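You operate a simulated robot arm through the tools that you are given. There is no shell and no other tool. Be economical: measure what you need, move in short steps, check, and stop when the job is done.

The job below is to be done with a simulated two-armed robot. You get a single attempt, and the scene is never put back.

Task
Shut the grey knobbed door. Press the yellow on key to switch it off. Put the 0.2 grey shim from the top of the long bench on the orange extension ring and the 0.1 grey shim on the bench seat. Pick up the yellow round brush with one hand, pass it to the other hand and put it on the side desk. Fetch the tall silver ring and set it on top of the tall black lens. Take the brown carton from the top of the long bench and put it on top of the brown card box there. Any order will do. Set down upright: brown carton.

The check looks at the end state, three seconds after you hand in, the way a careful person would. Anything else that was tipped, shoved, dropped, spilled or broken makes it a failure.

Robot
Two 6-joint arms with two-finger grippers on one trunk, on a base that drives. Base frame: it is fixed to the floor where the robot stands at the start and does not move with it; the origin is under the middle of the robot, x ahead of it, y to its left, z up. Lengths are in mm, angles in degrees, forces in N, time in s.
The left shoulder is at the start at [60, 141, 825], the right one opposite. With the tool pointing down near the work surface each hand reaches from about 280 to 700 mm from the robot's upright axis, wherever it stands, measured 20 degrees to its own side. Places, roughly: bench seat (24x64 cm) [-1140, -2620, 600]; brown card box (16x22x13 cm) [500, 2300, 900]; brown carton [0, 2250, 750]; grey knobbed door [500, -200, 900]; grey shim [500, 2250, 750]; orange extension ring [0, 2000, 750]; side desk [-1900, -1400, 700]; tall black lens [-750, 2250, 750]; tall silver ring (7x7x3 cm) [-800, 2400, 800]; yellow on key [800, 900, 800]; yellow round brush (4x4x12 cm) [-800, 2100, 900]. Payload 2.45 kg a hand.
The tool frame of a hand sits at the grasp point between the pads (the TCP): z along the fingers, y along the line on which they close. The tips reach 26 mm beyond it. Largest opening 96 mm; the body of the gripper starts 69 mm behind the TCP.
Orientation is that of the tool frame in the base frame, as a unit quaternion [x, y, z, w]. With the fingers straight down and closing along the base's y, the tool's x points along the base's -x, its y along +y and its z along -z.

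Tools
- The arms move only by the tool arm_command. It takes "left_plan", "right_plan" or both (then of equal length, played together; a hand with none holds still); each is a list of rows, each a list of 7 numbers: the shift along the base's x, y, z in units of 500 mm (1.0 is 500 mm), then the turn, a rotation vector about the base's x, y, z in units of 120 degrees (1.0 is 120 degrees), then the closure in counts, from 0 (fully open) to 255 (shut). In form: [[tx, ty, tz, ax, ay, az, fingers], ...]. A call has 1 to 12 rows; each row is the pose to reach, as a shift and turn from the pose commanded when the call began. A call with a number of a shift or a turn outside -1 to 1 is refused whole. A row lasts 0.2 s, in which the tool goes at most 50 mm and 8.6 degrees; a call with a longer step from one row to the next is refused whole, and so is a gripper value outside its range. Where a pose cannot be reached the arm comes as near as it can. A force on the tool above 40 N (or 10 N above the force at the start of the call, whichever is more), or a blocked arm, ends the call early, and 0.2 s more pass. The fingers move at their own pace and stop on an object; they squeeze with about 40 N. The grip force told is the motor's: it shows also when the fingers shut on nothing. Time passes only in rows, and 0.2 s behind the last, so rows that repeat a pose let the fingers close. It gives the time, the measured TCP pose, the force on the tool (base axes), the opening and the grip force at its end, in the units of the frame above (readings bear some noise), with the torque about the TCP (base axes, N m) and any sound that the robot's microphone picked up, and new pictures: "pictures" is both (left out), scene, wrist or none (wrist: the cameras of the hands that moved).
- Cameras (640 x 400 px; columns grow to the right, rows downward): "scene" is now at [129.3, -37.9, 1429.2]; the picture's right is [-0.47, -0.88, 0.00], its down [-0.66, 0.36, -0.66] and it looks along [0.58, -0.31, -0.75] (base axes); focal length 265 px, centre (320, 200). "left" rides on the left gripper at [82, -3, -98] in its tool frame; the picture's right is [0.04, 1.00, 0.00], its down [-0.73, 0.03, -0.68] and it looks along [-0.68, 0.03, 0.73] (tool axes); focal length 256 px, centre (320, 200). "right" rides on the right gripper at [82, 3, -98] in its tool frame; the picture's right is [-0.04, 1.00, 0.00], its down [-0.73, -0.03, -0.68] and it looks along [-0.68, -0.03, 0.73] (tool axes); focal length 256 px, centre (320, 200). There is no depth. A picture from a camera that has moved, and an enlarged one, comes with that camera's place and axes in the base frame and with its lens.
- slide_trunk(by): slides the trunk up (or, below 0, down) by that many mm; the arms and the scene camera ride with it, the base frame stays. It gives what a move gives, with no picture.
- roll_base(legs): drives the robot by 1 to 6 legs, each [ahead, turn to the left] in mm and degrees, along the robot's own axes; the way and the turn of a leg run together, so that a leg with both is an arc; at most 1500 mm and 180 degrees a leg. The arms and the cameras ride along, it lands a little off, and it stops where it bumps. It gives what a move gives, and a new picture of the scene camera.
- pan_tilt(pan, tilt): turns the head with the scene camera to pan (to the left, within 86 degrees either way) and tilt (down, from -29 to 69), counted from straight ahead of the robot. It gives what a move gives, and a new picture of the scene camera.
- zoom(camera, box): a new picture of the part [left, top, right, bottom] of that camera's present view, enlarged. It takes no simulated time.
- close_job(): hands the job in; it is judged then, once.

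Go step by step. Nothing tells you exact positions but the pictures and the camera data: compare them with the known pose of the tool, close in by small moves and look again before you grip or let go. The budget is 196 turns and 260 pictures, counting those below and the enlarged ones. Unless the task says otherwise, let go and move clear before handing in.

The tools are called after "Call:" as a command line: name --argument value ..., lists and objects as JSON in quotes. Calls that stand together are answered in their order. arm_command: Moves the arms, as the interface text tells. Its arguments: {"type":"object","properties":{"left_plan":{"type":"array"},"right_plan":{"type":"array"},"pictures":{"type":"string","enum":["both","scene","wrist","none"]}},"required":[]} The other tools are called the same way: slide_trunk (by) slides the trunk up or down; roll_base (legs) drives the base; pan_tilt (pan, tilt) turns the head that bears the scene camera; zoom (camera, box) takes an enlarged picture of a part of a camera's view; close_job () hands the job in.

At the start:

```text
clock: 0.0
left_ee_pos: [439.2, -10.0, 1056.7]
left_tool_rot: [0.001, 1.0, 0.001, 0.0]
left_force: [0.0, 0.1, 0.3]
left_wrist_torque: [0.03, 0.0, -0.01]
left_opening: 95.9
left_grip_force: 0.0
right_ee_pos: [323.6, -296.4, 1080.8]
right_tool_rot: [0.001, 1.0, 0.0, 0.0]
right_force: [-0.6, -0.9, 0.5]
right_wrist_torque: [-0.02, 0.0, 0.01]
right_opening: 96.3
right_grip_force: 0.1
trunk travel left (down, up): [-450.0, 140.0]
robot x, y, heading: [-1.7, -2.5, 0.0]
head pan, tilt: [-28.3, 48.7]
```

scene: 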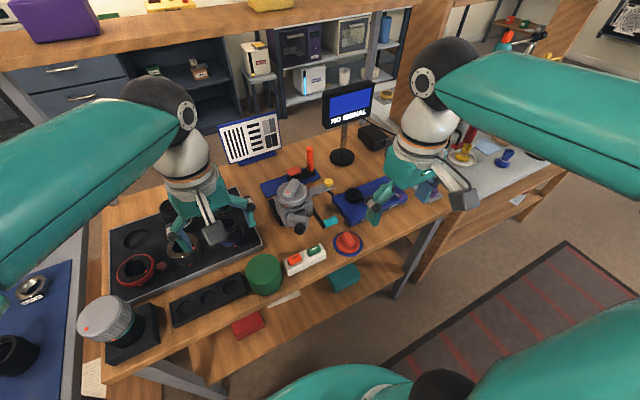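
right: 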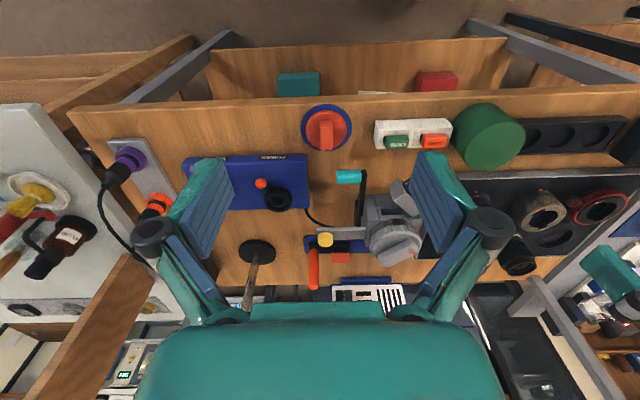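
left: 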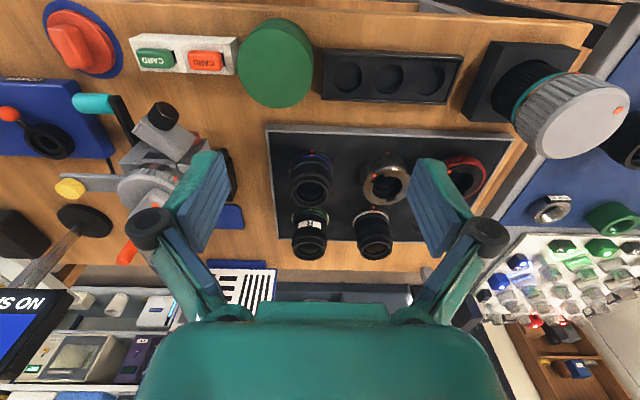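

I see a bench ahead with various devices; the grey knobbed door should be near [500,-200,900]. I'll zoom in on the devices first.

Call:
zoom --camera "scene" --box '[220, 130, 420, 255]'

Call:
pan_tilt --pan 60 --tilt 35

```text
3.20 times, centred on (320, 192) of scene
camera zoom: at [129.3, -37.9, 1429.2], right [-0.47, -0.88, 0.0], down [-0.66, 0.36, -0.66], along [0.58, -0.31, -0.75], focal length 848 px, centre (320, 224)
```

zoom: 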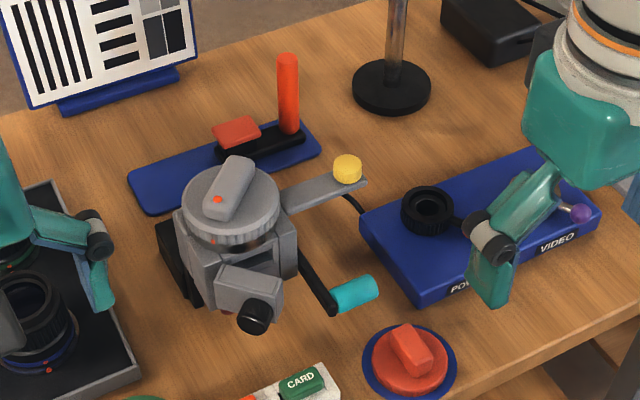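

```text
clock: 1.6
left_ee_pos: [438.1, -11.1, 1055.9]
left_tool_rot: [0.002, 1.0, 0.0, 0.0]
left_force: [-0.8, -0.2, -0.8]
left_wrist_torque: [0.01, 0.01, 0.03]
left_opening: 95.9
left_grip_force: 0.1
right_ee_pos: [324.1, -297.1, 1079.0]
right_tool_rot: [0.0, 1.0, 0.0, 0.0]
right_force: [0.2, 0.6, 0.1]
right_wrist_torque: [0.0, -0.02, 0.03]
right_opening: 96.2
right_grip_force: 0.1
trunk travel left (down, up): [-450.0, 140.0]
robot x, y, heading: [-2.0, -3.4, 0.3]
head pan, tilt: [60.0, 35.0]
camera scene: at [104.6, 75.5, 1449.2], right [0.87, -0.5, 0.0], down [-0.29, -0.5, -0.82], along [0.41, 0.71, -0.57], focal length 265 px, centre (320, 200)
```

scene: 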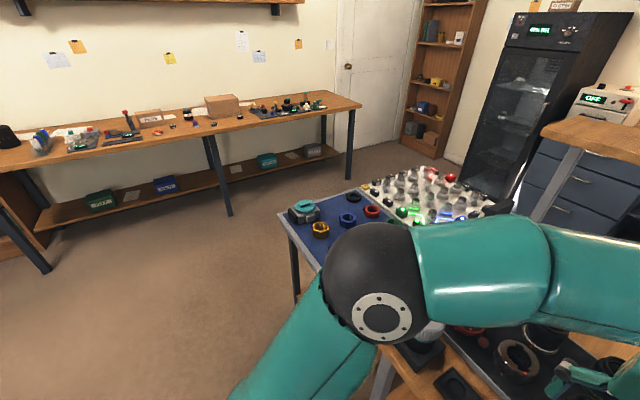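

The long bench is against the left wall, a side table with coloured keys ahead-left. I'll zoom on both.

Call:
zoom --camera "scene" --box '[340, 160, 500, 260]'

Call:
zoom --camera "scene" --box '[100, 70, 340, 220]'

Call:
pan_tilt --pan -85 --tilt 30

```text
4.00 times, centred on (420, 210) of scene
camera zoom: at [104.6, 75.5, 1449.2], right [0.87, -0.5, 0.0], down [-0.29, -0.5, -0.82], along [0.41, 0.71, -0.57], focal length 1061 px, centre (-80, 160)
```

zoom: 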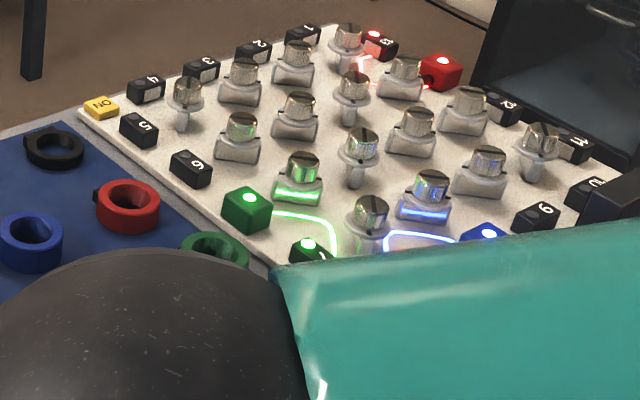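

```text
2.67 times, centred on (220, 145) of scene
camera zoom: at [104.6, 75.5, 1449.2], right [0.87, -0.5, 0.0], down [-0.29, -0.5, -0.82], along [0.41, 0.71, -0.57], focal length 707 px, centre (587, 347)
```

zoom: 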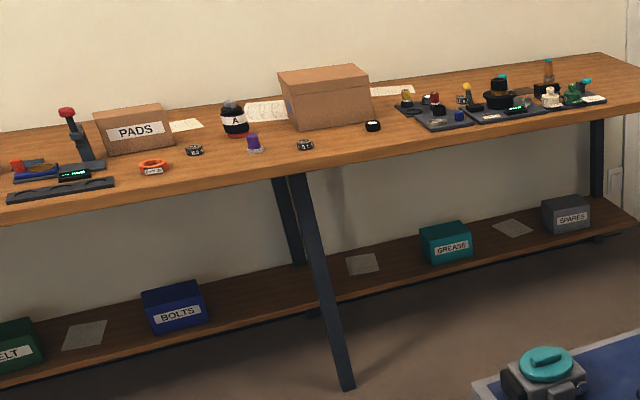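

```text
clock: 3.9
left_ee_pos: [439.1, -11.3, 1056.0]
left_tool_rot: [0.003, 1.0, 0.001, 0.0]
left_force: [0.3, -0.6, 0.1]
left_wrist_torque: [0.0, 0.01, 0.01]
left_opening: 96.2
left_grip_force: 0.1
right_ee_pos: [325.3, -297.7, 1079.6]
right_tool_rot: [0.001, 1.0, 0.001, 0.0]
right_force: [-0.1, 0.2, -0.2]
right_wrist_torque: [0.02, 0.02, -0.02]
right_opening: 95.5
right_grip_force: 0.0
trunk travel left (down, up): [-450.0, 140.0]
robot x, y, heading: [0.7, -3.4, -0.1]
head pan, tilt: [-85.0, 30.0]
camera scene: at [68.4, -90.9, 1457.0], right [-1.0, -0.09, 0.0], down [-0.04, 0.5, -0.87], along [0.08, -0.86, -0.5], focal length 265 px, centre (320, 200)
```

scene: 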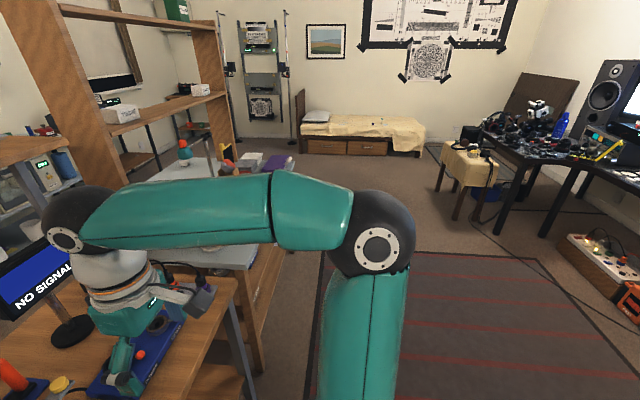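

The bench seat (yellow-cloth stool) and side desk (dark table) are behind-right. Now a closer look at the knobbed door device.

Call:
pan_tilt --pan -20 --tilt 50

Call:
zoom --camera "scene" --box '[210, 130, 370, 230]'

Call:
zoom --camera "left" --box '[40, 70, 200, 170]'

Call:
zoom --camera "right" --box '[320, 130, 480, 290]'

```text
clock: 5.3
left_ee_pos: [437.1, -9.9, 1056.5]
left_tool_rot: [0.002, 1.0, 0.001, 0.0]
left_force: [0.3, -0.2, -0.9]
left_wrist_torque: [-0.02, 0.02, 0.0]
left_opening: 95.9
left_grip_force: 0.0
right_ee_pos: [324.3, -298.8, 1080.6]
right_tool_rot: [0.001, 1.0, 0.0, 0.0]
right_force: [0.2, 0.1, -0.1]
right_wrist_torque: [-0.04, 0.03, 0.02]
right_opening: 95.9
right_grip_force: 0.1
trunk travel left (down, up): [-450.0, 140.0]
robot x, y, heading: [4.3, 1.2, -0.1]
head pan, tilt: [-20.0, 50.0]
camera scene: at [132.8, -27.2, 1427.5], right [-0.34, -0.94, 0.0], down [-0.72, 0.26, -0.64], along [0.6, -0.22, -0.77], focal length 265 px, centre (320, 200)
```

scene: 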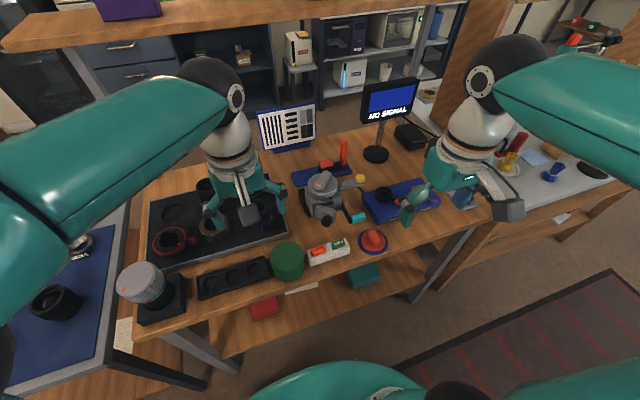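

```text
4.00 times, centred on (290, 180) of scene
camera zoom: at [132.8, -27.2, 1427.5], right [-0.34, -0.94, 0.0], down [-0.72, 0.26, -0.64], along [0.6, -0.22, -0.77], focal length 1061 px, centre (440, 280)
```

zoom: 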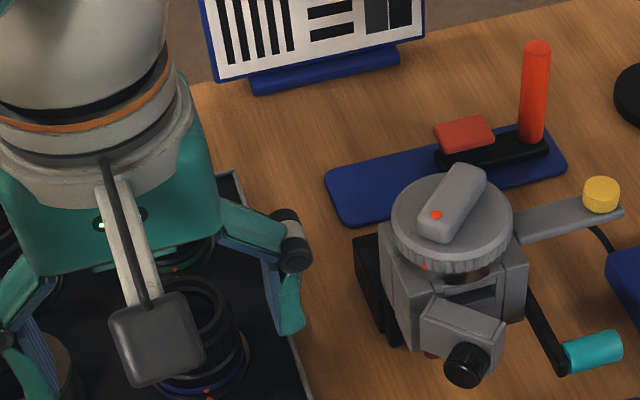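

```text
4.00 times, centred on (120, 120) of left
camera zoom: at [357.3, -13.0, 1154.8], right [-0.04, 1.0, 0.0], down [0.73, 0.03, 0.68], along [0.68, 0.03, -0.73], focal length 1024 px, centre (1120, 520)
```

zoom: 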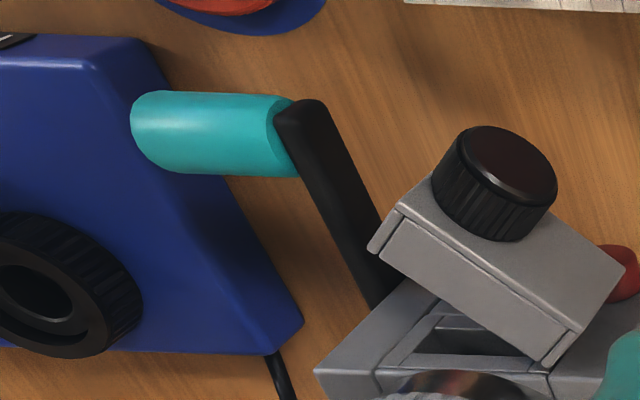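

```text
2.50 times, centred on (400, 210) of right
camera zoom: at [242.3, -295.0, 1178.0], right [0.04, 1.0, 0.0], down [0.73, -0.03, 0.68], along [0.68, -0.03, -0.73], focal length 640 px, centre (120, 175)
```

zoom: 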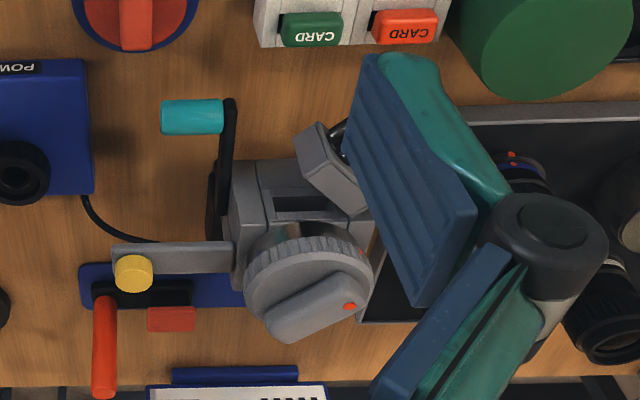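

The door slab with the black knob is hinged on its left (+y) side and stands open about 40°, knob at about [481,-171,893]. I'll bring the closed right fingers in front of it.

Call:
arm_command --right_plan '[[0.06, 0.06, 0, 0, 0, 0, 255], [0.115, 0.13, 0, 0, 0, 0, 255], [0.16, 0.2, 0, 0, 0, 0, 255], [0.16, 0.224, -0.08, 0, 0, 0, 255], [0.16, 0.224, -0.17, 0, 0, 0, 255], [0.16, 0.224, -0.26, 0, 0, 0, 255], [0.16, 0.224, -0.344, 0, 0, 0, 255], [0.16, 0.224, -0.344, 0, 0, 0, 255]]'

```text
clock: 7.1
left_ee_pos: [438.8, -10.1, 1055.8]
left_tool_rot: [0.002, 1.0, 0.0, 0.0]
left_force: [-0.6, 0.6, 0.2]
left_wrist_torque: [-0.02, -0.02, 0.03]
left_opening: 96.1
left_grip_force: 0.1
right_ee_pos: [403.3, -184.8, 905.0]
right_tool_rot: [0.001, 1.0, 0.0, 0.0]
right_force: [-0.3, 0.5, 0.8]
right_wrist_torque: [-0.01, 0.0, -0.03]
right_opening: 0.0
right_grip_force: 28.5
trunk travel left (down, up): [-450.0, 140.0]
robot x, y, heading: [2.0, 2.1, 0.1]
head pan, tilt: [-20.0, 50.0]
camera scene: at [132.5, -27.1, 1427.5], right [-0.34, -0.94, 0.0], down [-0.72, 0.26, -0.64], along [0.6, -0.22, -0.77], focal length 265 px, centre (320, 200)
camera right: at [321.0, -182.5, 1003.9], right [0.04, 1.0, 0.0], down [0.73, -0.03, 0.68], along [0.68, -0.03, -0.73], focal length 256 px, centre (320, 200)
```

scene: 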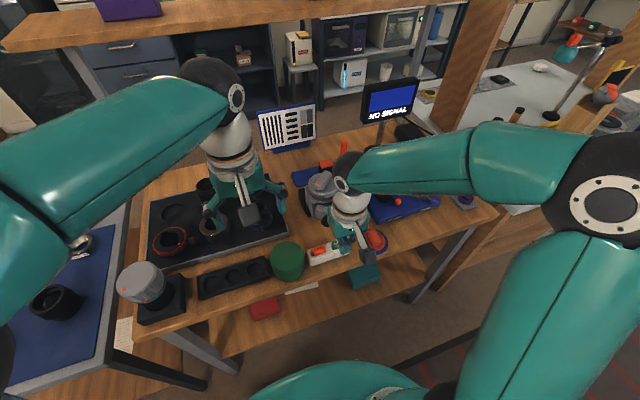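
right: 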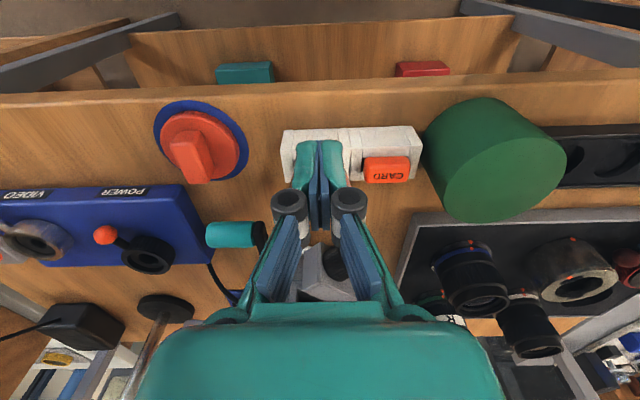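

The closed fingers sit in front of the knob. Now pushing along +x gently.

Call:
arm_command --right_plan '[[0.05, 0, 0, 0, 0, 0, 255], [0.08, 0, 0, 0, 0, 0, 255], [0.1, 0, 0, 0, 0, 0, 255], [0.11, 0, 0, 0, 0, 0, 255], [0.12, 0, 0, 0, 0, 0, 255], [0.13, 0, 0, 0, 0, 0, 255], [0.14, 0, 0, 0, 0, 0, 255], [0.15, 0, 0, 0, 0, 0, 255]]'

Call:
zoom --camera "left" --box '[40, 70, 200, 170]'

```text
clock: 8.3
left_ee_pos: [437.9, -10.9, 1058.1]
left_tool_rot: [0.002, 1.0, 0.001, 0.0]
left_force: [0.6, 0.7, 0.1]
left_wrist_torque: [-0.02, 0.01, -0.03]
left_opening: 95.9
left_grip_force: 0.1
right_ee_pos: [453.3, -186.8, 907.5]
right_tool_rot: [0.0, 1.0, -0.003, -0.014]
right_force: [-22.9, -3.0, 7.3]
right_wrist_torque: [0.05, 0.12, 0.24]
right_opening: 0.0
right_grip_force: 28.6
trunk travel left (down, up): [-450.0, 140.0]
robot x, y, heading: [-1.7, -2.8, -0.1]
head pan, tilt: [-20.0, 50.0]
stopped in row 6 (right hand): the force on the tool passed its limit at 43 N (the readings are from after the stop); the commanded pose is now the measured one
camera scene: at [130.2, -27.0, 1427.8], right [-0.34, -0.94, 0.0], down [-0.72, 0.26, -0.64], along [0.6, -0.22, -0.77], focal length 265 px, centre (320, 200)
camera right: at [374.9, -183.0, 1007.1], right [0.04, 1.0, -0.01], down [0.75, -0.03, 0.66], along [0.66, -0.03, -0.75], focal length 256 px, centre (320, 200)
```

scene: 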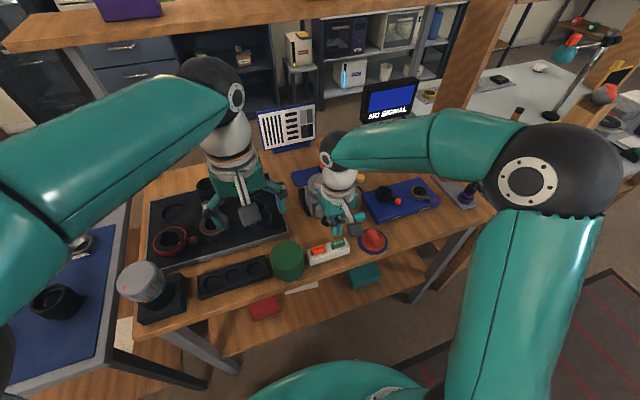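
right: 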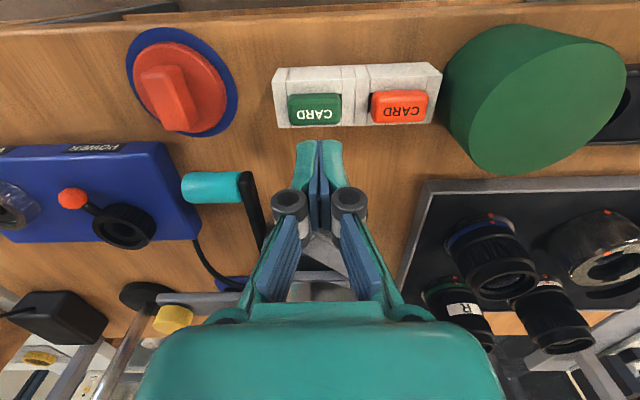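

```text
4.00 times, centred on (120, 120) of left
camera zoom: at [355.3, -13.0, 1156.0], right [-0.04, 1.0, 0.0], down [0.73, 0.03, 0.68], along [0.68, 0.02, -0.73], focal length 1024 px, centre (1120, 520)
```

zoom: 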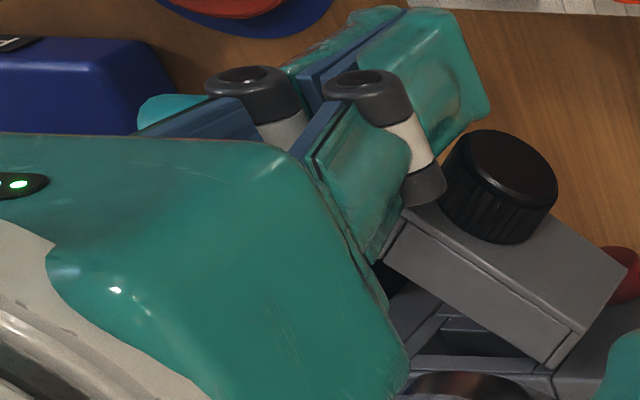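

The +x push had too little leverage about the hinge, and the door hasn't moved. I'll push the knob from its +y side towards −y/+x instead, moving the left hand aside first.

Call:
arm_command --right_plan '[[-0.08, 0, 0, 0, 0, 0, 255], [-0.08, 0.06, 0, 0, 0, 0, 255], [-0.06, 0.12, 0, 0, 0, 0, 255], [-0.01, 0.13, 0, 0, 0, 0, 255], [0.02, 0.115, 0, 0, 0, 0, 255], [0.02, 0.115, 0, 0, 0, 0, 255]]' --left_plan '[[0, 0.08, 0, 0, 0, 0, 0], [0, 0.16, 0, 0, 0, 0, 0], [0, 0.24, 0, 0, 0, 0, 0], [0, 0.24, 0, 0, 0, 0, 0], [0, 0.24, 0, 0, 0, 0, 0], [0, 0.24, 0, 0, 0, 0, 0]]' --pictures "none"

Call:
zoom --camera "left" --box '[0, 50, 160, 150]'

Call:
zoom --camera "scene" --box '[250, 150, 410, 250]'

```text
clock: 9.7
left_ee_pos: [437.2, 109.6, 1054.8]
left_tool_rot: [0.001, 1.0, 0.001, 0.0]
left_force: [0.1, 0.2, -0.5]
left_wrist_torque: [0.01, 0.0, -0.01]
left_opening: 95.8
left_grip_force: 0.1
right_ee_pos: [469.6, -128.8, 905.3]
right_tool_rot: [0.001, 1.0, -0.001, -0.01]
right_force: [0.0, -0.2, 0.5]
right_wrist_torque: [0.01, 0.0, -0.01]
right_opening: 0.2
right_grip_force: 28.4
trunk travel left (down, up): [-450.0, 140.0]
robot x, y, heading: [-0.8, -1.5, -0.2]
head pan, tilt: [-20.0, 50.0]
```

```text
4.00 times, centred on (80, 100) of left
camera zoom: at [356.0, 106.9, 1153.5], right [-0.04, 1.0, 0.0], down [0.73, 0.03, 0.68], along [0.68, 0.02, -0.73], focal length 1024 px, centre (1280, 600)
```

zoom: 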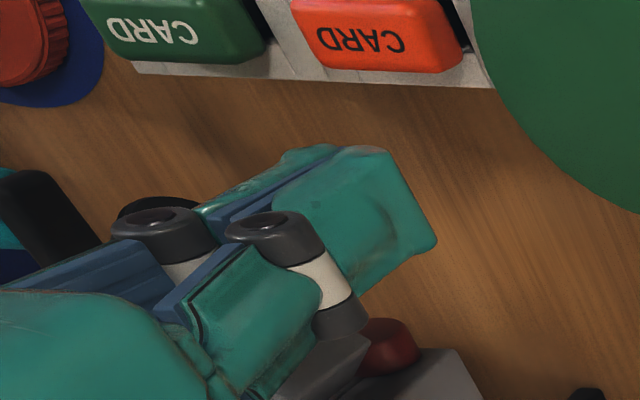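

```text
4.00 times, centred on (330, 200) of scene
camera zoom: at [133.0, -27.0, 1427.4], right [-0.34, -0.94, 0.0], down [-0.72, 0.26, -0.64], along [0.6, -0.22, -0.77], focal length 1061 px, centre (280, 200)
```

zoom: 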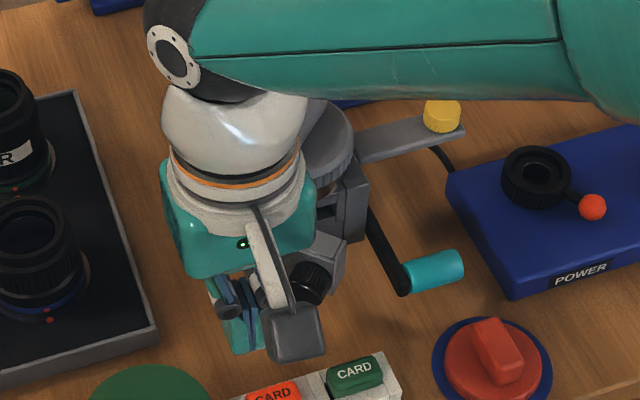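

The fingers are on the knob's +y side. Pushing along the closing arc.

Call:
arm_command --right_plan '[[0.006, -0.015, 0, 0, 0, 0, 255], [0.008, -0.03, 0, 0, 0, 0, 255], [0.01, -0.042, 0, 0, 0, 0, 255], [0.012, -0.054, 0, 0, 0, 0, 255], [0.014, -0.066, 0, 0, 0, 0, 255], [0.017, -0.078, 0, 0, 0, 0, 255], [0.021, -0.09, 0, 0, 0, 0, 255], [0.025, -0.1, 0, 0, 0, 0, 255], [0.03, -0.11, 0, 0, 0, 0, 255]]' --pictures "wrist"

Call:
zoom --camera "scene" --box '[250, 150, 410, 250]'

```text
clock: 11.7
left_ee_pos: [437.6, 110.8, 1055.1]
left_tool_rot: [0.002, 1.0, -0.001, 0.0]
left_force: [0.4, -1.0, 0.0]
left_wrist_torque: [0.0, -0.01, 0.04]
left_opening: 95.9
left_grip_force: 0.1
right_ee_pos: [482.1, -180.7, 904.9]
right_tool_rot: [0.0, 1.0, -0.002, -0.011]
right_force: [-3.9, 9.3, 0.8]
right_wrist_torque: [0.05, 0.0, 0.08]
right_opening: 0.1
right_grip_force: 28.3
trunk travel left (down, up): [-450.0, 140.0]
robot x, y, heading: [0.2, -2.1, -0.2]
head pan, tilt: [-20.0, 50.0]
camera right: at [403.3, -178.1, 1005.1], right [0.04, 1.0, 0.0], down [0.75, -0.03, 0.66], along [0.66, -0.03, -0.75], focal length 256 px, centre (320, 200)
```

right: 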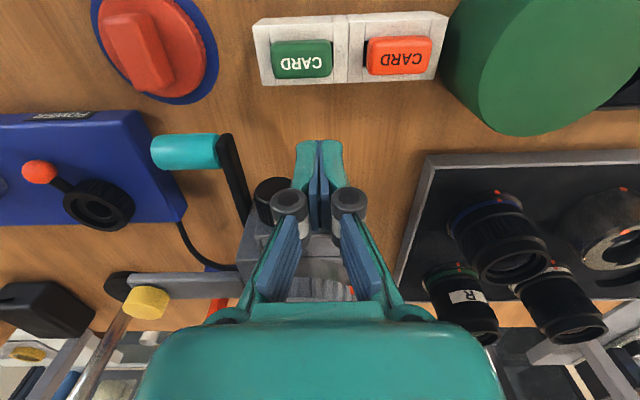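

```text
4.00 times, centred on (330, 200) of scene
camera zoom: at [132.2, -25.7, 1427.5], right [-0.34, -0.94, 0.0], down [-0.72, 0.26, -0.64], along [0.6, -0.22, -0.77], focal length 1061 px, centre (280, 200)
```

zoom: 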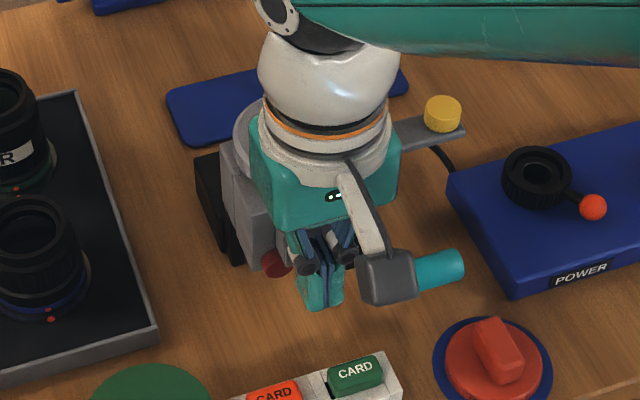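

The knob has moved with the fingers. I'll back off and look at how closed it is.

Call:
arm_command --right_plan '[[-0.02, 0.02, 0, 0, 0, 0, 255], [-0.08, 0.02, 0, 0, 0, 0, 255], [-0.14, -0.03, 0, 0, 0, 0, 255]]' --pictures "wrist"

Call:
zoom --camera "right" --box '[220, 130, 420, 310]'

```text
clock: 12.5
left_ee_pos: [436.5, 109.7, 1056.0]
left_tool_rot: [0.002, 1.0, -0.001, -0.001]
left_force: [-0.3, -0.7, 0.4]
left_wrist_torque: [0.03, -0.02, -0.01]
left_opening: 96.0
left_grip_force: 0.0
right_ee_pos: [413.7, -199.1, 907.6]
right_tool_rot: [0.0, 1.0, -0.002, -0.009]
right_force: [-0.1, 0.1, -0.4]
right_wrist_torque: [-0.02, 0.0, 0.0]
right_opening: 0.0
right_grip_force: 28.5
trunk travel left (down, up): [-450.0, 140.0]
robot x, y, heading: [-0.6, -0.4, -0.1]
head pan, tilt: [-20.0, 50.0]
camera right: at [333.6, -196.3, 1006.3], right [0.04, 1.0, 0.0], down [0.75, -0.03, 0.67], along [0.66, -0.03, -0.75], focal length 256 px, centre (320, 200)
```

right: 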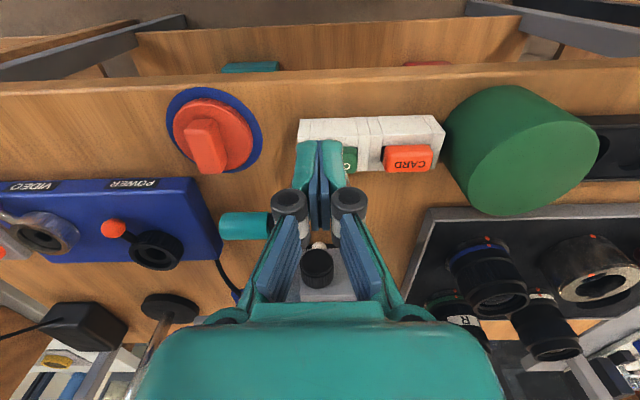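

```text
2.22 times, centred on (320, 220) of right
camera zoom: at [333.6, -196.3, 1006.3], right [0.04, 1.0, 0.0], down [0.75, -0.03, 0.67], along [0.66, -0.03, -0.75], focal length 569 px, centre (320, 156)
```

zoom: 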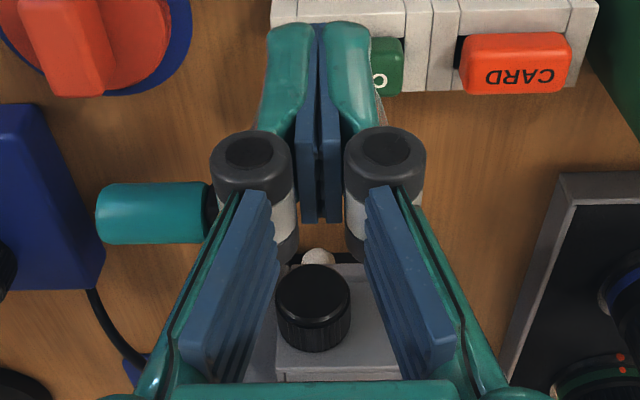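

The door is nearly square; a straight push on the knob face will seat it.

Call:
arm_command --right_plan '[[0.06, 0, 0, 0, 0, 0, 255], [0.075, 0, 0, 0, 0, 0, 255], [0.085, 0, 0, 0, 0, 0, 255], [0.095, 0, 0, 0, 0, 0, 255], [0.105, 0, 0, 0, 0, 0, 255], [0.115, 0, 0, 0, 0, 0, 255], [0.125, 0, 0, 0, 0, 0, 255], [0.135, 0, 0, 0, 0, 0, 255], [0.145, 0, 0, 0, 0, 0, 255], [0.155, 0, 0, 0, 0, 0, 255], [0.165, 0, 0, 0, 0, 0, 255]]' --pictures "none"

Call:
arm_command --right_plan '[[-0.08, 0, 0, 0, 0, 0, 255], [-0.16, 0, 0.05, 0, 0, 0, 255], [-0.22, 0, 0.14, 0, 0, 0, 255], [-0.28, -0.06, 0.23, 0, 0, 0, 255], [-0.28, -0.14, 0.26, 0, 0, 0, 255]]' --pictures "scene"

Call:
zoom --camera "scene" --box '[250, 140, 410, 240]'

```text
clock: 14.6
left_ee_pos: [434.5, 109.4, 1056.8]
left_tool_rot: [0.002, 1.0, 0.0, 0.001]
left_force: [-0.7, -0.1, -0.1]
left_wrist_torque: [0.02, 0.04, 0.01]
left_opening: 96.0
left_grip_force: 0.0
right_ee_pos: [478.8, -200.2, 905.8]
right_tool_rot: [0.002, 1.0, -0.005, -0.022]
right_force: [-24.4, -2.0, 9.8]
right_wrist_torque: [-0.17, -0.19, 0.01]
right_opening: 6.1
right_grip_force: 28.7
trunk travel left (down, up): [-450.0, 140.0]
robot x, y, heading: [-3.2, -1.7, -0.2]
head pan, tilt: [-20.0, 50.0]
stopped in row 10 (right hand): the force on the tool passed its limit at 43 N (the readings are from after the stop); the commanded pose is now the measured one
```

```text
refused: row 3 steps farther than a row can; nothing moved
```

```text
4.00 times, centred on (330, 190) of scene
camera zoom: at [129.5, -26.8, 1427.8], right [-0.34, -0.94, 0.0], down [-0.72, 0.26, -0.64], along [0.6, -0.22, -0.77], focal length 1061 px, centre (280, 240)
```

zoom: 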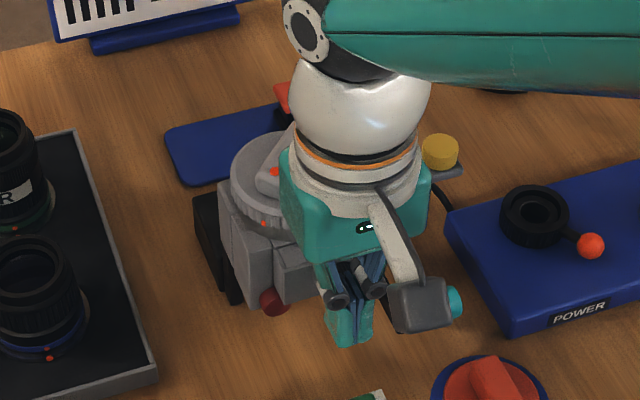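

The push stopped at 43 N, likely at the stop. Backing off to inspect.

Call:
arm_command --right_plan '[[-0.06, 0, 0, 0, 0, 0, 255], [-0.14, 0, 0, 0, 0, 0, 255], [-0.22, 0, 0.04, 0, 0, 0, 255], [-0.26, 0, 0.12, 0, 0, 0, 255], [-0.28, -0.03, 0.2, 0, 0, 0, 255], [-0.28, -0.1, 0.26, 0, 0, 0, 255], [-0.28, -0.19, 0.27, 0, 0, 0, 255]]' --pictures "none"

Call:
zoom --camera "scene" --box '[250, 140, 410, 240]'

Call:
zoom --camera "left" --box '[0, 50, 160, 150]'

```text
clock: 16.2
left_ee_pos: [435.8, 108.7, 1056.1]
left_tool_rot: [0.002, 1.0, 0.0, 0.0]
left_force: [0.2, 0.4, 0.1]
left_wrist_torque: [0.01, -0.05, -0.02]
left_opening: 96.1
left_grip_force: 0.1
right_ee_pos: [342.1, -294.8, 1039.6]
right_tool_rot: [0.001, 1.0, -0.002, -0.018]
right_force: [0.5, -0.5, 0.1]
right_wrist_torque: [0.01, 0.0, 0.01]
right_opening: 0.0
right_grip_force: 28.5
trunk travel left (down, up): [-450.0, 140.0]
robot x, y, heading: [-0.6, -3.3, -0.1]
head pan, tilt: [-20.0, 50.0]
```

```text
4.00 times, centred on (330, 190) of scene
camera zoom: at [132.3, -27.6, 1427.5], right [-0.34, -0.94, 0.0], down [-0.72, 0.26, -0.64], along [0.6, -0.22, -0.77], focal length 1061 px, centre (280, 240)
```

zoom: 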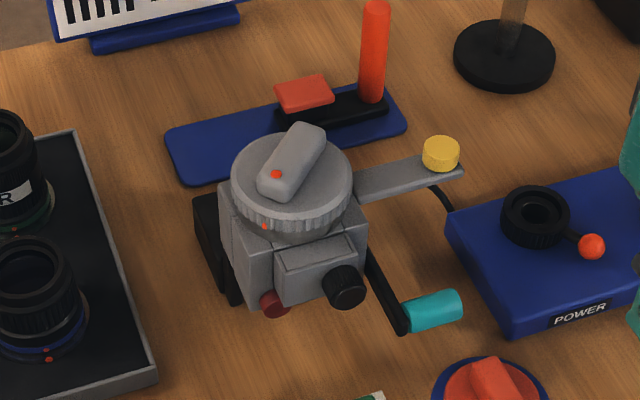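

```text
4.00 times, centred on (80, 100) of left
camera zoom: at [355.4, 106.3, 1154.1], right [-0.04, 1.0, 0.0], down [0.73, 0.03, 0.68], along [0.68, 0.03, -0.73], focal length 1024 px, centre (1280, 600)
```

zoom: 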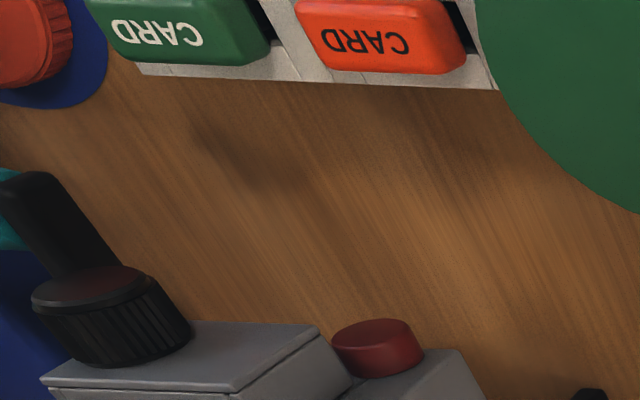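

It looks closed; verifying from above with the right camera.

Call:
arm_command --right_plan '[[0, -0.02, 0, 0, 0, 0, 0], [0.05, -0.02, 0.06, 0, 0, 0, 0], [0.1, 0.04, 0.1, 0, 0, 0, 0], [0.1, 0.12, 0.14, 0, 0, 0, 0], [0.1, 0.18, 0.16, 0, 0, 0, 0]]' --pictures "none"

Call:
zoom --camera "right" --box '[220, 90, 420, 290]'

```text
clock: 17.4
left_ee_pos: [436.4, 110.5, 1054.9]
left_tool_rot: [0.001, 1.0, 0.0, 0.0]
left_force: [-0.1, 0.1, 0.6]
left_wrist_torque: [0.0, 0.03, -0.02]
left_opening: 96.1
left_grip_force: 0.0
right_ee_pos: [393.0, -206.1, 1121.5]
right_tool_rot: [0.001, 1.0, -0.004, -0.017]
right_force: [0.2, 0.1, -0.8]
right_wrist_torque: [0.0, 0.02, -0.01]
right_opening: 96.0
right_grip_force: 0.1
trunk travel left (down, up): [-450.0, 140.0]
robot x, y, heading: [-1.9, -0.2, -0.0]
head pan, tilt: [-20.0, 50.0]
```

```text
2.00 times, centred on (320, 190) of right
camera zoom: at [314.0, -201.4, 1223.1], right [0.04, 1.0, -0.01], down [0.76, -0.03, 0.65], along [0.65, -0.03, -0.76], focal length 512 px, centre (320, 220)
```

zoom: 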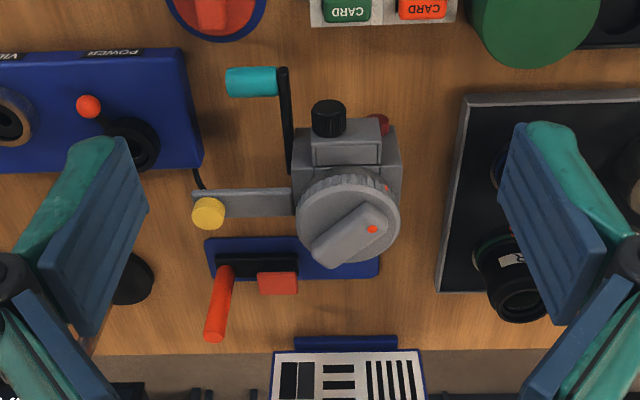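

Door is shut. Next I drive around to the left between the key table and the long bench to press the yellow ON key near [830,900].

Call:
pan_tilt --pan 0 --tilt 40

Call:
roll_base --legs '[[-300, 0], [0, 90], [1300, 0]]'

```text
clock: 18.3
left_ee_pos: [436.4, 110.0, 1055.7]
left_tool_rot: [0.002, 1.0, 0.0, 0.0]
left_force: [0.9, -0.5, 0.1]
left_wrist_torque: [0.03, 0.01, 0.0]
left_opening: 96.3
left_grip_force: 0.1
right_ee_pos: [392.3, -205.3, 1121.7]
right_tool_rot: [0.0, 1.0, -0.004, -0.017]
right_force: [0.2, -0.1, 1.3]
right_wrist_torque: [-0.01, -0.02, 0.0]
right_opening: 96.0
right_grip_force: 0.0
trunk travel left (down, up): [-450.0, 140.0]
robot x, y, heading: [0.2, 0.3, -0.0]
head pan, tilt: [0.0, 40.0]
camera scene: at [145.3, -0.9, 1441.6], right [0.0, -1.0, 0.0], down [-0.64, 0.0, -0.77], along [0.77, 0.0, -0.64], focal length 265 px, centre (320, 200)
```

scene: 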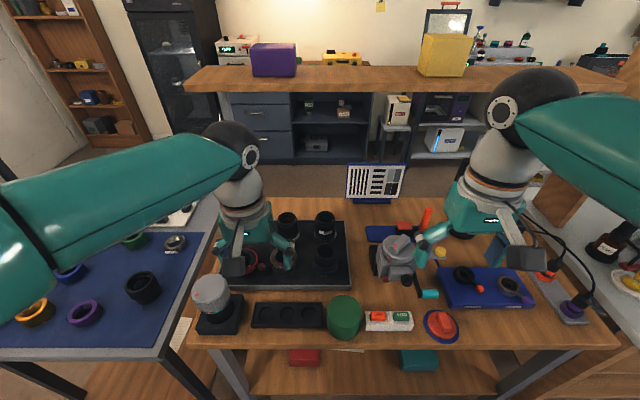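

```text
clock: 24.1
left_ee_pos: [-360.8, 453.5, 1055.7]
left_tool_rot: [-0.663, 0.749, -0.001, 0.0]
left_force: [-0.4, 0.7, -1.1]
left_wrist_torque: [0.02, -0.03, 0.0]
left_opening: 96.0
left_grip_force: 0.0
right_ee_pos: [-52.8, 372.5, 1123.4]
right_tool_rot: [-0.662, 0.749, -0.016, -0.011]
right_force: [-0.1, 0.4, -0.5]
right_wrist_torque: [-0.02, -0.03, 0.0]
right_opening: 95.9
right_grip_force: 0.0
trunk travel left (down, up): [-450.0, 140.0]
robot x, y, heading: [-253.0, 0.4, 84.8]
head pan, tilt: [0.0, 40.0]
stopped in leg 2: the robot was blocked; the commanded pose is now the measured one
camera scene: at [-237.9, 144.2, 1441.5], right [1.0, -0.09, 0.0], down [-0.06, -0.64, -0.77], along [0.07, 0.76, -0.64], focal length 265 px, centre (320, 200)
```

scene: 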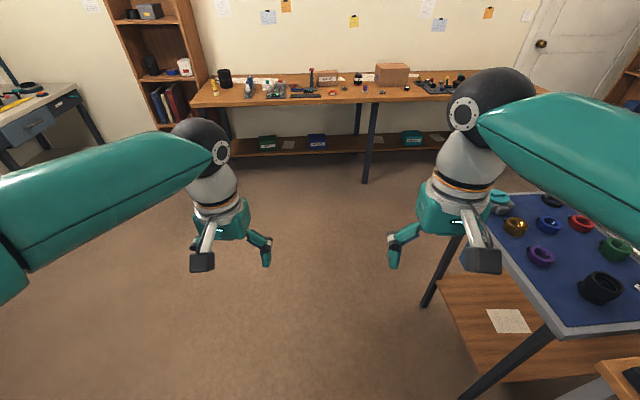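

The base was blocked during the turn by something behind. Looking to both sides before moving on.

Call:
pan_tilt --pan 86 --tilt 60

Call:
pan_tilt --pan -86 --tilt 60

```text
clock: 25.7
left_ee_pos: [-357.1, 451.4, 1055.7]
left_tool_rot: [-0.662, 0.749, 0.0, -0.001]
left_force: [0.8, -0.5, -0.6]
left_wrist_torque: [-0.04, 0.0, 0.02]
left_opening: 96.1
left_grip_force: 0.1
right_ee_pos: [-50.6, 370.3, 1124.0]
right_tool_rot: [-0.663, 0.749, -0.013, -0.01]
right_force: [-0.3, 0.0, 0.2]
right_wrist_torque: [0.01, -0.02, -0.01]
right_opening: 95.8
right_grip_force: 0.0
trunk travel left (down, up): [-450.0, 140.0]
robot x, y, heading: [-246.6, -3.5, 85.0]
head pan, tilt: [85.9, 60.0]
camera scene: at [-308.7, 69.0, 1414.9], right [0.16, 0.99, 0.0], down [0.85, -0.14, -0.5], along [-0.49, 0.08, -0.87], focal length 265 px, centre (320, 200)
```

scene: 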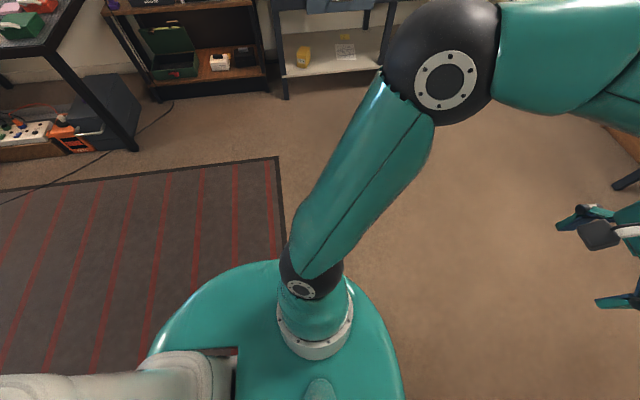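

```text
clock: 28.3
left_ee_pos: [-358.3, 452.2, 1057.1]
left_tool_rot: [-0.662, 0.749, 0.0, 0.0]
left_force: [-0.4, 0.0, -1.0]
left_wrist_torque: [-0.02, -0.01, 0.03]
left_opening: 96.0
left_grip_force: 0.1
right_ee_pos: [-49.6, 369.8, 1123.6]
right_tool_rot: [-0.663, 0.749, -0.013, -0.01]
right_force: [0.4, 0.3, 0.1]
right_wrist_torque: [0.01, 0.0, 0.02]
right_opening: 96.0
right_grip_force: 0.0
trunk travel left (down, up): [-450.0, 140.0]
robot x, y, heading: [-246.2, -5.2, 84.9]
head pan, tilt: [-85.9, 60.0]
camera scene: at [-176.3, 57.2, 1414.9], right [-0.02, -1.0, 0.0], down [-0.87, 0.01, -0.5], along [0.5, -0.01, -0.87], focal length 265 px, centre (320, 200)
```

scene: 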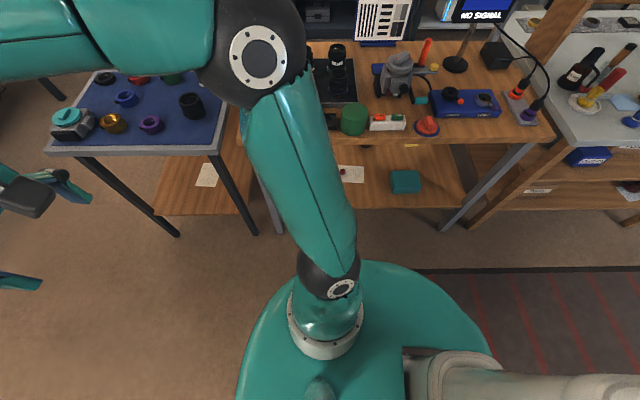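

No visible obstacle by the base; checking the wrist cameras for contact.

Call:
arm_command --right_plan '[[0, 0, 0, 0, 0, 0, 0]]' --left_plan '[[0, 0, 0, 0, 0, 0, 0]]' --pictures "wrist"

Call:
pan_tilt --pan -55 --tilt 50

```text
clock: 28.7
left_ee_pos: [-357.5, 452.7, 1056.1]
left_tool_rot: [-0.662, 0.749, 0.0, -0.001]
left_force: [-0.1, -0.7, 0.2]
left_wrist_torque: [0.0, 0.02, 0.01]
left_opening: 96.0
left_grip_force: 0.0
right_ee_pos: [-50.2, 371.3, 1123.0]
right_tool_rot: [-0.662, 0.749, -0.014, -0.01]
right_force: [0.0, -0.1, -0.4]
right_wrist_torque: [0.0, 0.01, 0.01]
right_opening: 96.1
right_grip_force: 0.0
trunk travel left (down, up): [-450.0, 140.0]
robot x, y, heading: [-249.9, -2.3, 85.0]
head pan, tilt: [-85.9, 60.0]
camera right: at [-64.7, 292.9, 1224.0], right [-0.99, 0.16, -0.01], down [0.12, 0.75, 0.65], along [0.11, 0.64, -0.76], focal length 256 px, centre (320, 200)
camera left: at [-364.9, 371.4, 1154.7], right [-1.0, 0.08, 0.0], down [0.06, 0.73, 0.68], along [0.06, 0.68, -0.73], focal length 256 px, centre (320, 200)
```

right: 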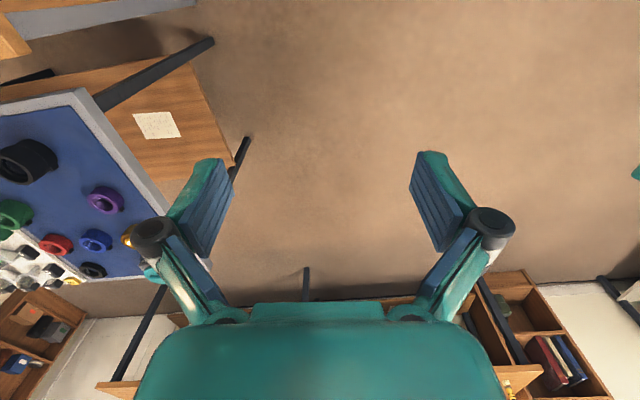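
left: 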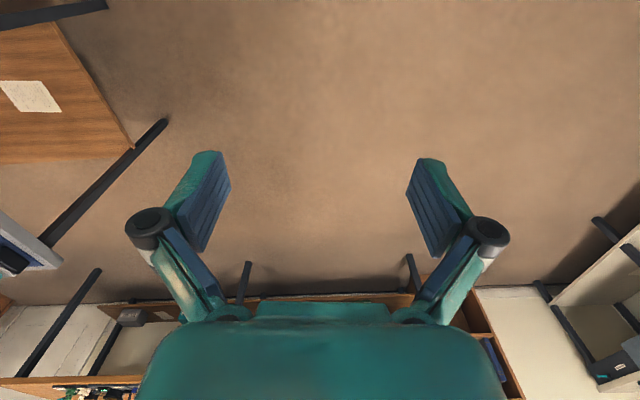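

```text
clock: 29.7
left_ee_pos: [-358.4, 451.8, 1056.7]
left_tool_rot: [-0.663, 0.749, -0.001, 0.0]
left_force: [0.1, -0.4, 1.6]
left_wrist_torque: [0.01, -0.02, -0.03]
left_opening: 95.8
left_grip_force: 0.0
right_ee_pos: [-50.5, 371.4, 1122.6]
right_tool_rot: [-0.662, 0.749, -0.014, -0.011]
right_force: [-0.1, 0.2, -0.1]
right_wrist_torque: [0.03, -0.03, 0.0]
right_opening: 96.2
right_grip_force: 0.1
trunk travel left (down, up): [-450.0, 140.0]
robot x, y, heading: [-249.4, -8.9, 84.9]
head pan, tilt: [-55.0, 50.0]
camera scene: at [-176.2, 96.8, 1427.5], right [0.5, -0.87, 0.0], down [-0.66, -0.38, -0.64], along [0.56, 0.32, -0.77], focal length 265 px, centre (320, 200)
```

scene: 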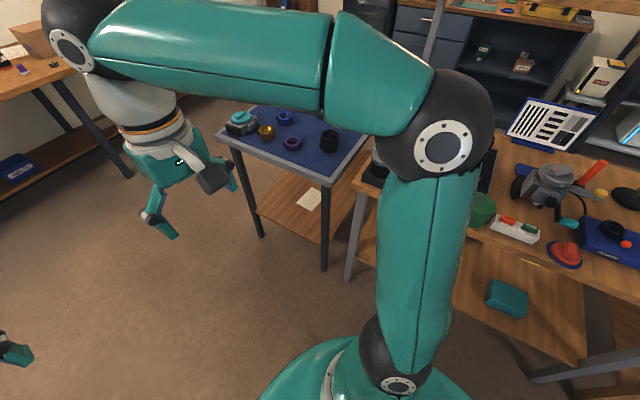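

The right elbow seems to be near the grey dial at the bench corner. I'll turn back right and back away from the bench, then look.

Call:
roll_base --legs '[[0, -40], [-350, 0]]'

```text
clock: 34.0
left_ee_pos: [-283.2, 172.7, 1055.9]
left_tool_rot: [-0.364, 0.932, 0.0, 0.0]
left_force: [-0.5, -0.2, 0.4]
left_wrist_torque: [0.04, -0.03, 0.04]
left_opening: 96.1
left_grip_force: 0.1
right_ee_pos: [-101.6, -88.3, 1123.8]
right_tool_rot: [-0.364, 0.931, -0.009, -0.014]
right_force: [0.2, 0.0, 0.1]
right_wrist_torque: [-0.03, -0.04, -0.04]
right_opening: 96.3
right_grip_force: 0.0
trunk travel left (down, up): [-450.0, 140.0]
robot x, y, heading: [-497.8, -234.9, 44.5]
head pan, tilt: [-55.0, 50.0]
camera scene: at [-381.8, -208.8, 1427.6], right [-0.18, -0.98, 0.0], down [-0.75, 0.14, -0.64], along [0.63, -0.12, -0.77], focal length 265 px, centre (320, 200)
```

scene: 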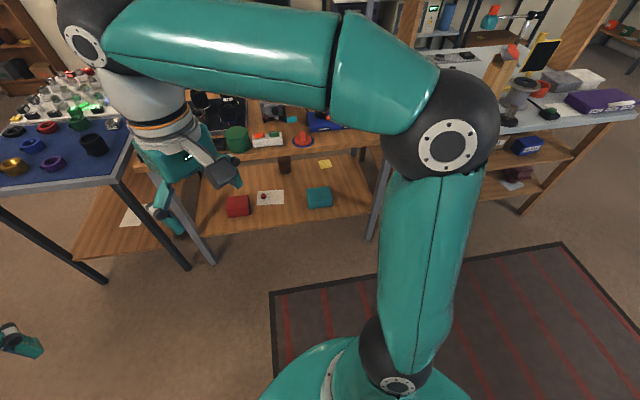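

Checking whether the bench corner dial is undisturbed.

Call:
pan_tilt --pan -20 --tilt 35

Call:
zoom --camera "right" --box '[0, 200, 320, 400]'

```text
clock: 35.1
left_ee_pos: [-282.5, 174.3, 1056.3]
left_tool_rot: [-0.363, 0.932, -0.001, 0.0]
left_force: [0.3, 0.8, 0.0]
left_wrist_torque: [-0.03, 0.03, -0.02]
left_opening: 96.0
left_grip_force: 0.0
right_ee_pos: [-100.1, -88.3, 1123.6]
right_tool_rot: [-0.364, 0.931, -0.009, -0.014]
right_force: [-0.1, 0.3, 0.0]
right_wrist_torque: [0.01, -0.03, -0.02]
right_opening: 96.1
right_grip_force: 0.2
trunk travel left (down, up): [-450.0, 140.0]
robot x, y, heading: [-499.6, -234.6, 44.6]
head pan, tilt: [-20.0, 35.0]
camera scene: at [-376.2, -158.1, 1449.2], right [0.42, -0.91, 0.0], down [-0.52, -0.24, -0.82], along [0.74, 0.34, -0.57], focal length 265 px, centre (320, 200)
```

scene: 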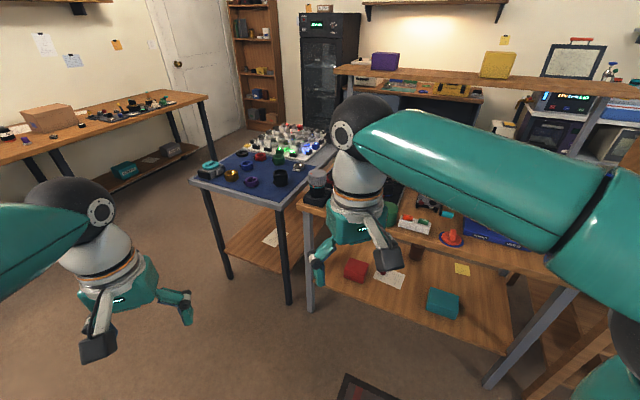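

```text
2.00 times, centred on (160, 300) of right
camera zoom: at [-161.1, -138.9, 1224.5], right [-0.65, 0.76, -0.01], down [0.57, 0.49, 0.65], along [0.5, 0.42, -0.76], focal length 512 px, centre (640, 0)
```

zoom: 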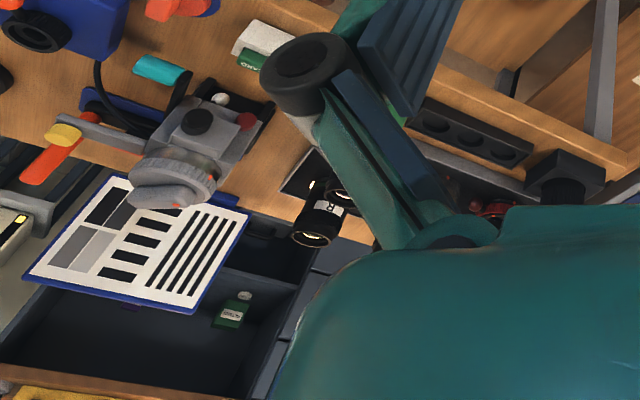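

Call:
zoom --camera "scene" --box '[290, 150, 410, 225]'

Call:
roll_base --legs '[[0, 45]]'

```text
5.33 times, centred on (350, 188) of scene
camera zoom: at [-376.2, -158.1, 1449.2], right [0.42, -0.91, 0.0], down [-0.52, -0.24, -0.82], along [0.74, 0.34, -0.57], focal length 1414 px, centre (160, 267)
```

zoom: 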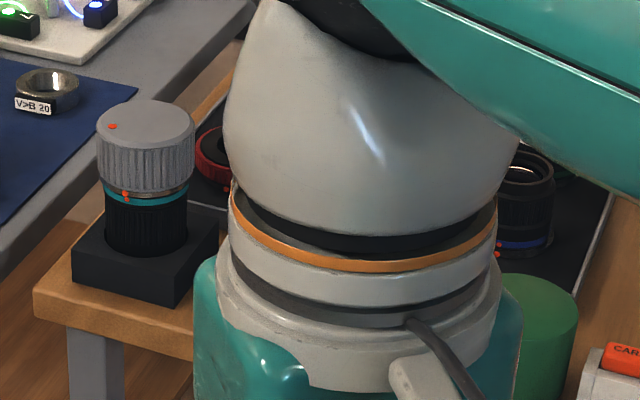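

```text
clock: 37.8
left_ee_pos: [-634.8, 208.5, 1056.7]
left_tool_rot: [-0.69, 0.724, -0.001, 0.0]
left_force: [0.0, 0.4, 0.5]
left_wrist_torque: [-0.01, 0.0, -0.01]
left_opening: 96.3
left_grip_force: 0.2
right_ee_pos: [-321.0, 150.7, 1123.2]
right_tool_rot: [-0.69, 0.723, -0.014, -0.01]
right_force: [0.3, 0.6, 0.9]
right_wrist_torque: [-0.03, -0.03, -0.03]
right_opening: 96.0
right_grip_force: 0.0
trunk travel left (down, up): [-450.0, 140.0]
robot x, y, heading: [-471.7, -235.5, 88.9]
head pan, tilt: [-20.0, 35.0]
camera scene: at [-436.2, -93.3, 1449.1], right [0.93, -0.36, 0.0], down [-0.21, -0.54, -0.82], along [0.29, 0.76, -0.57], focal length 265 px, centre (320, 200)
```

scene: 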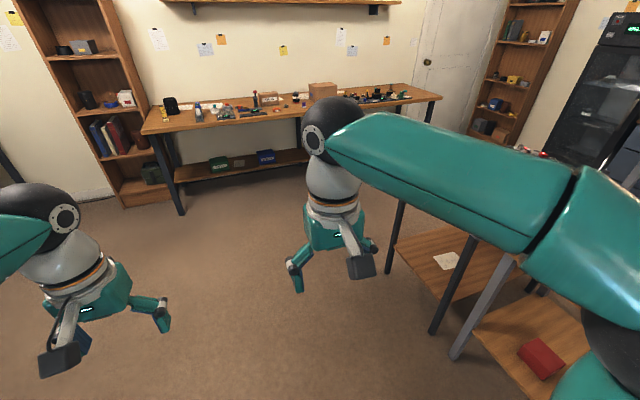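

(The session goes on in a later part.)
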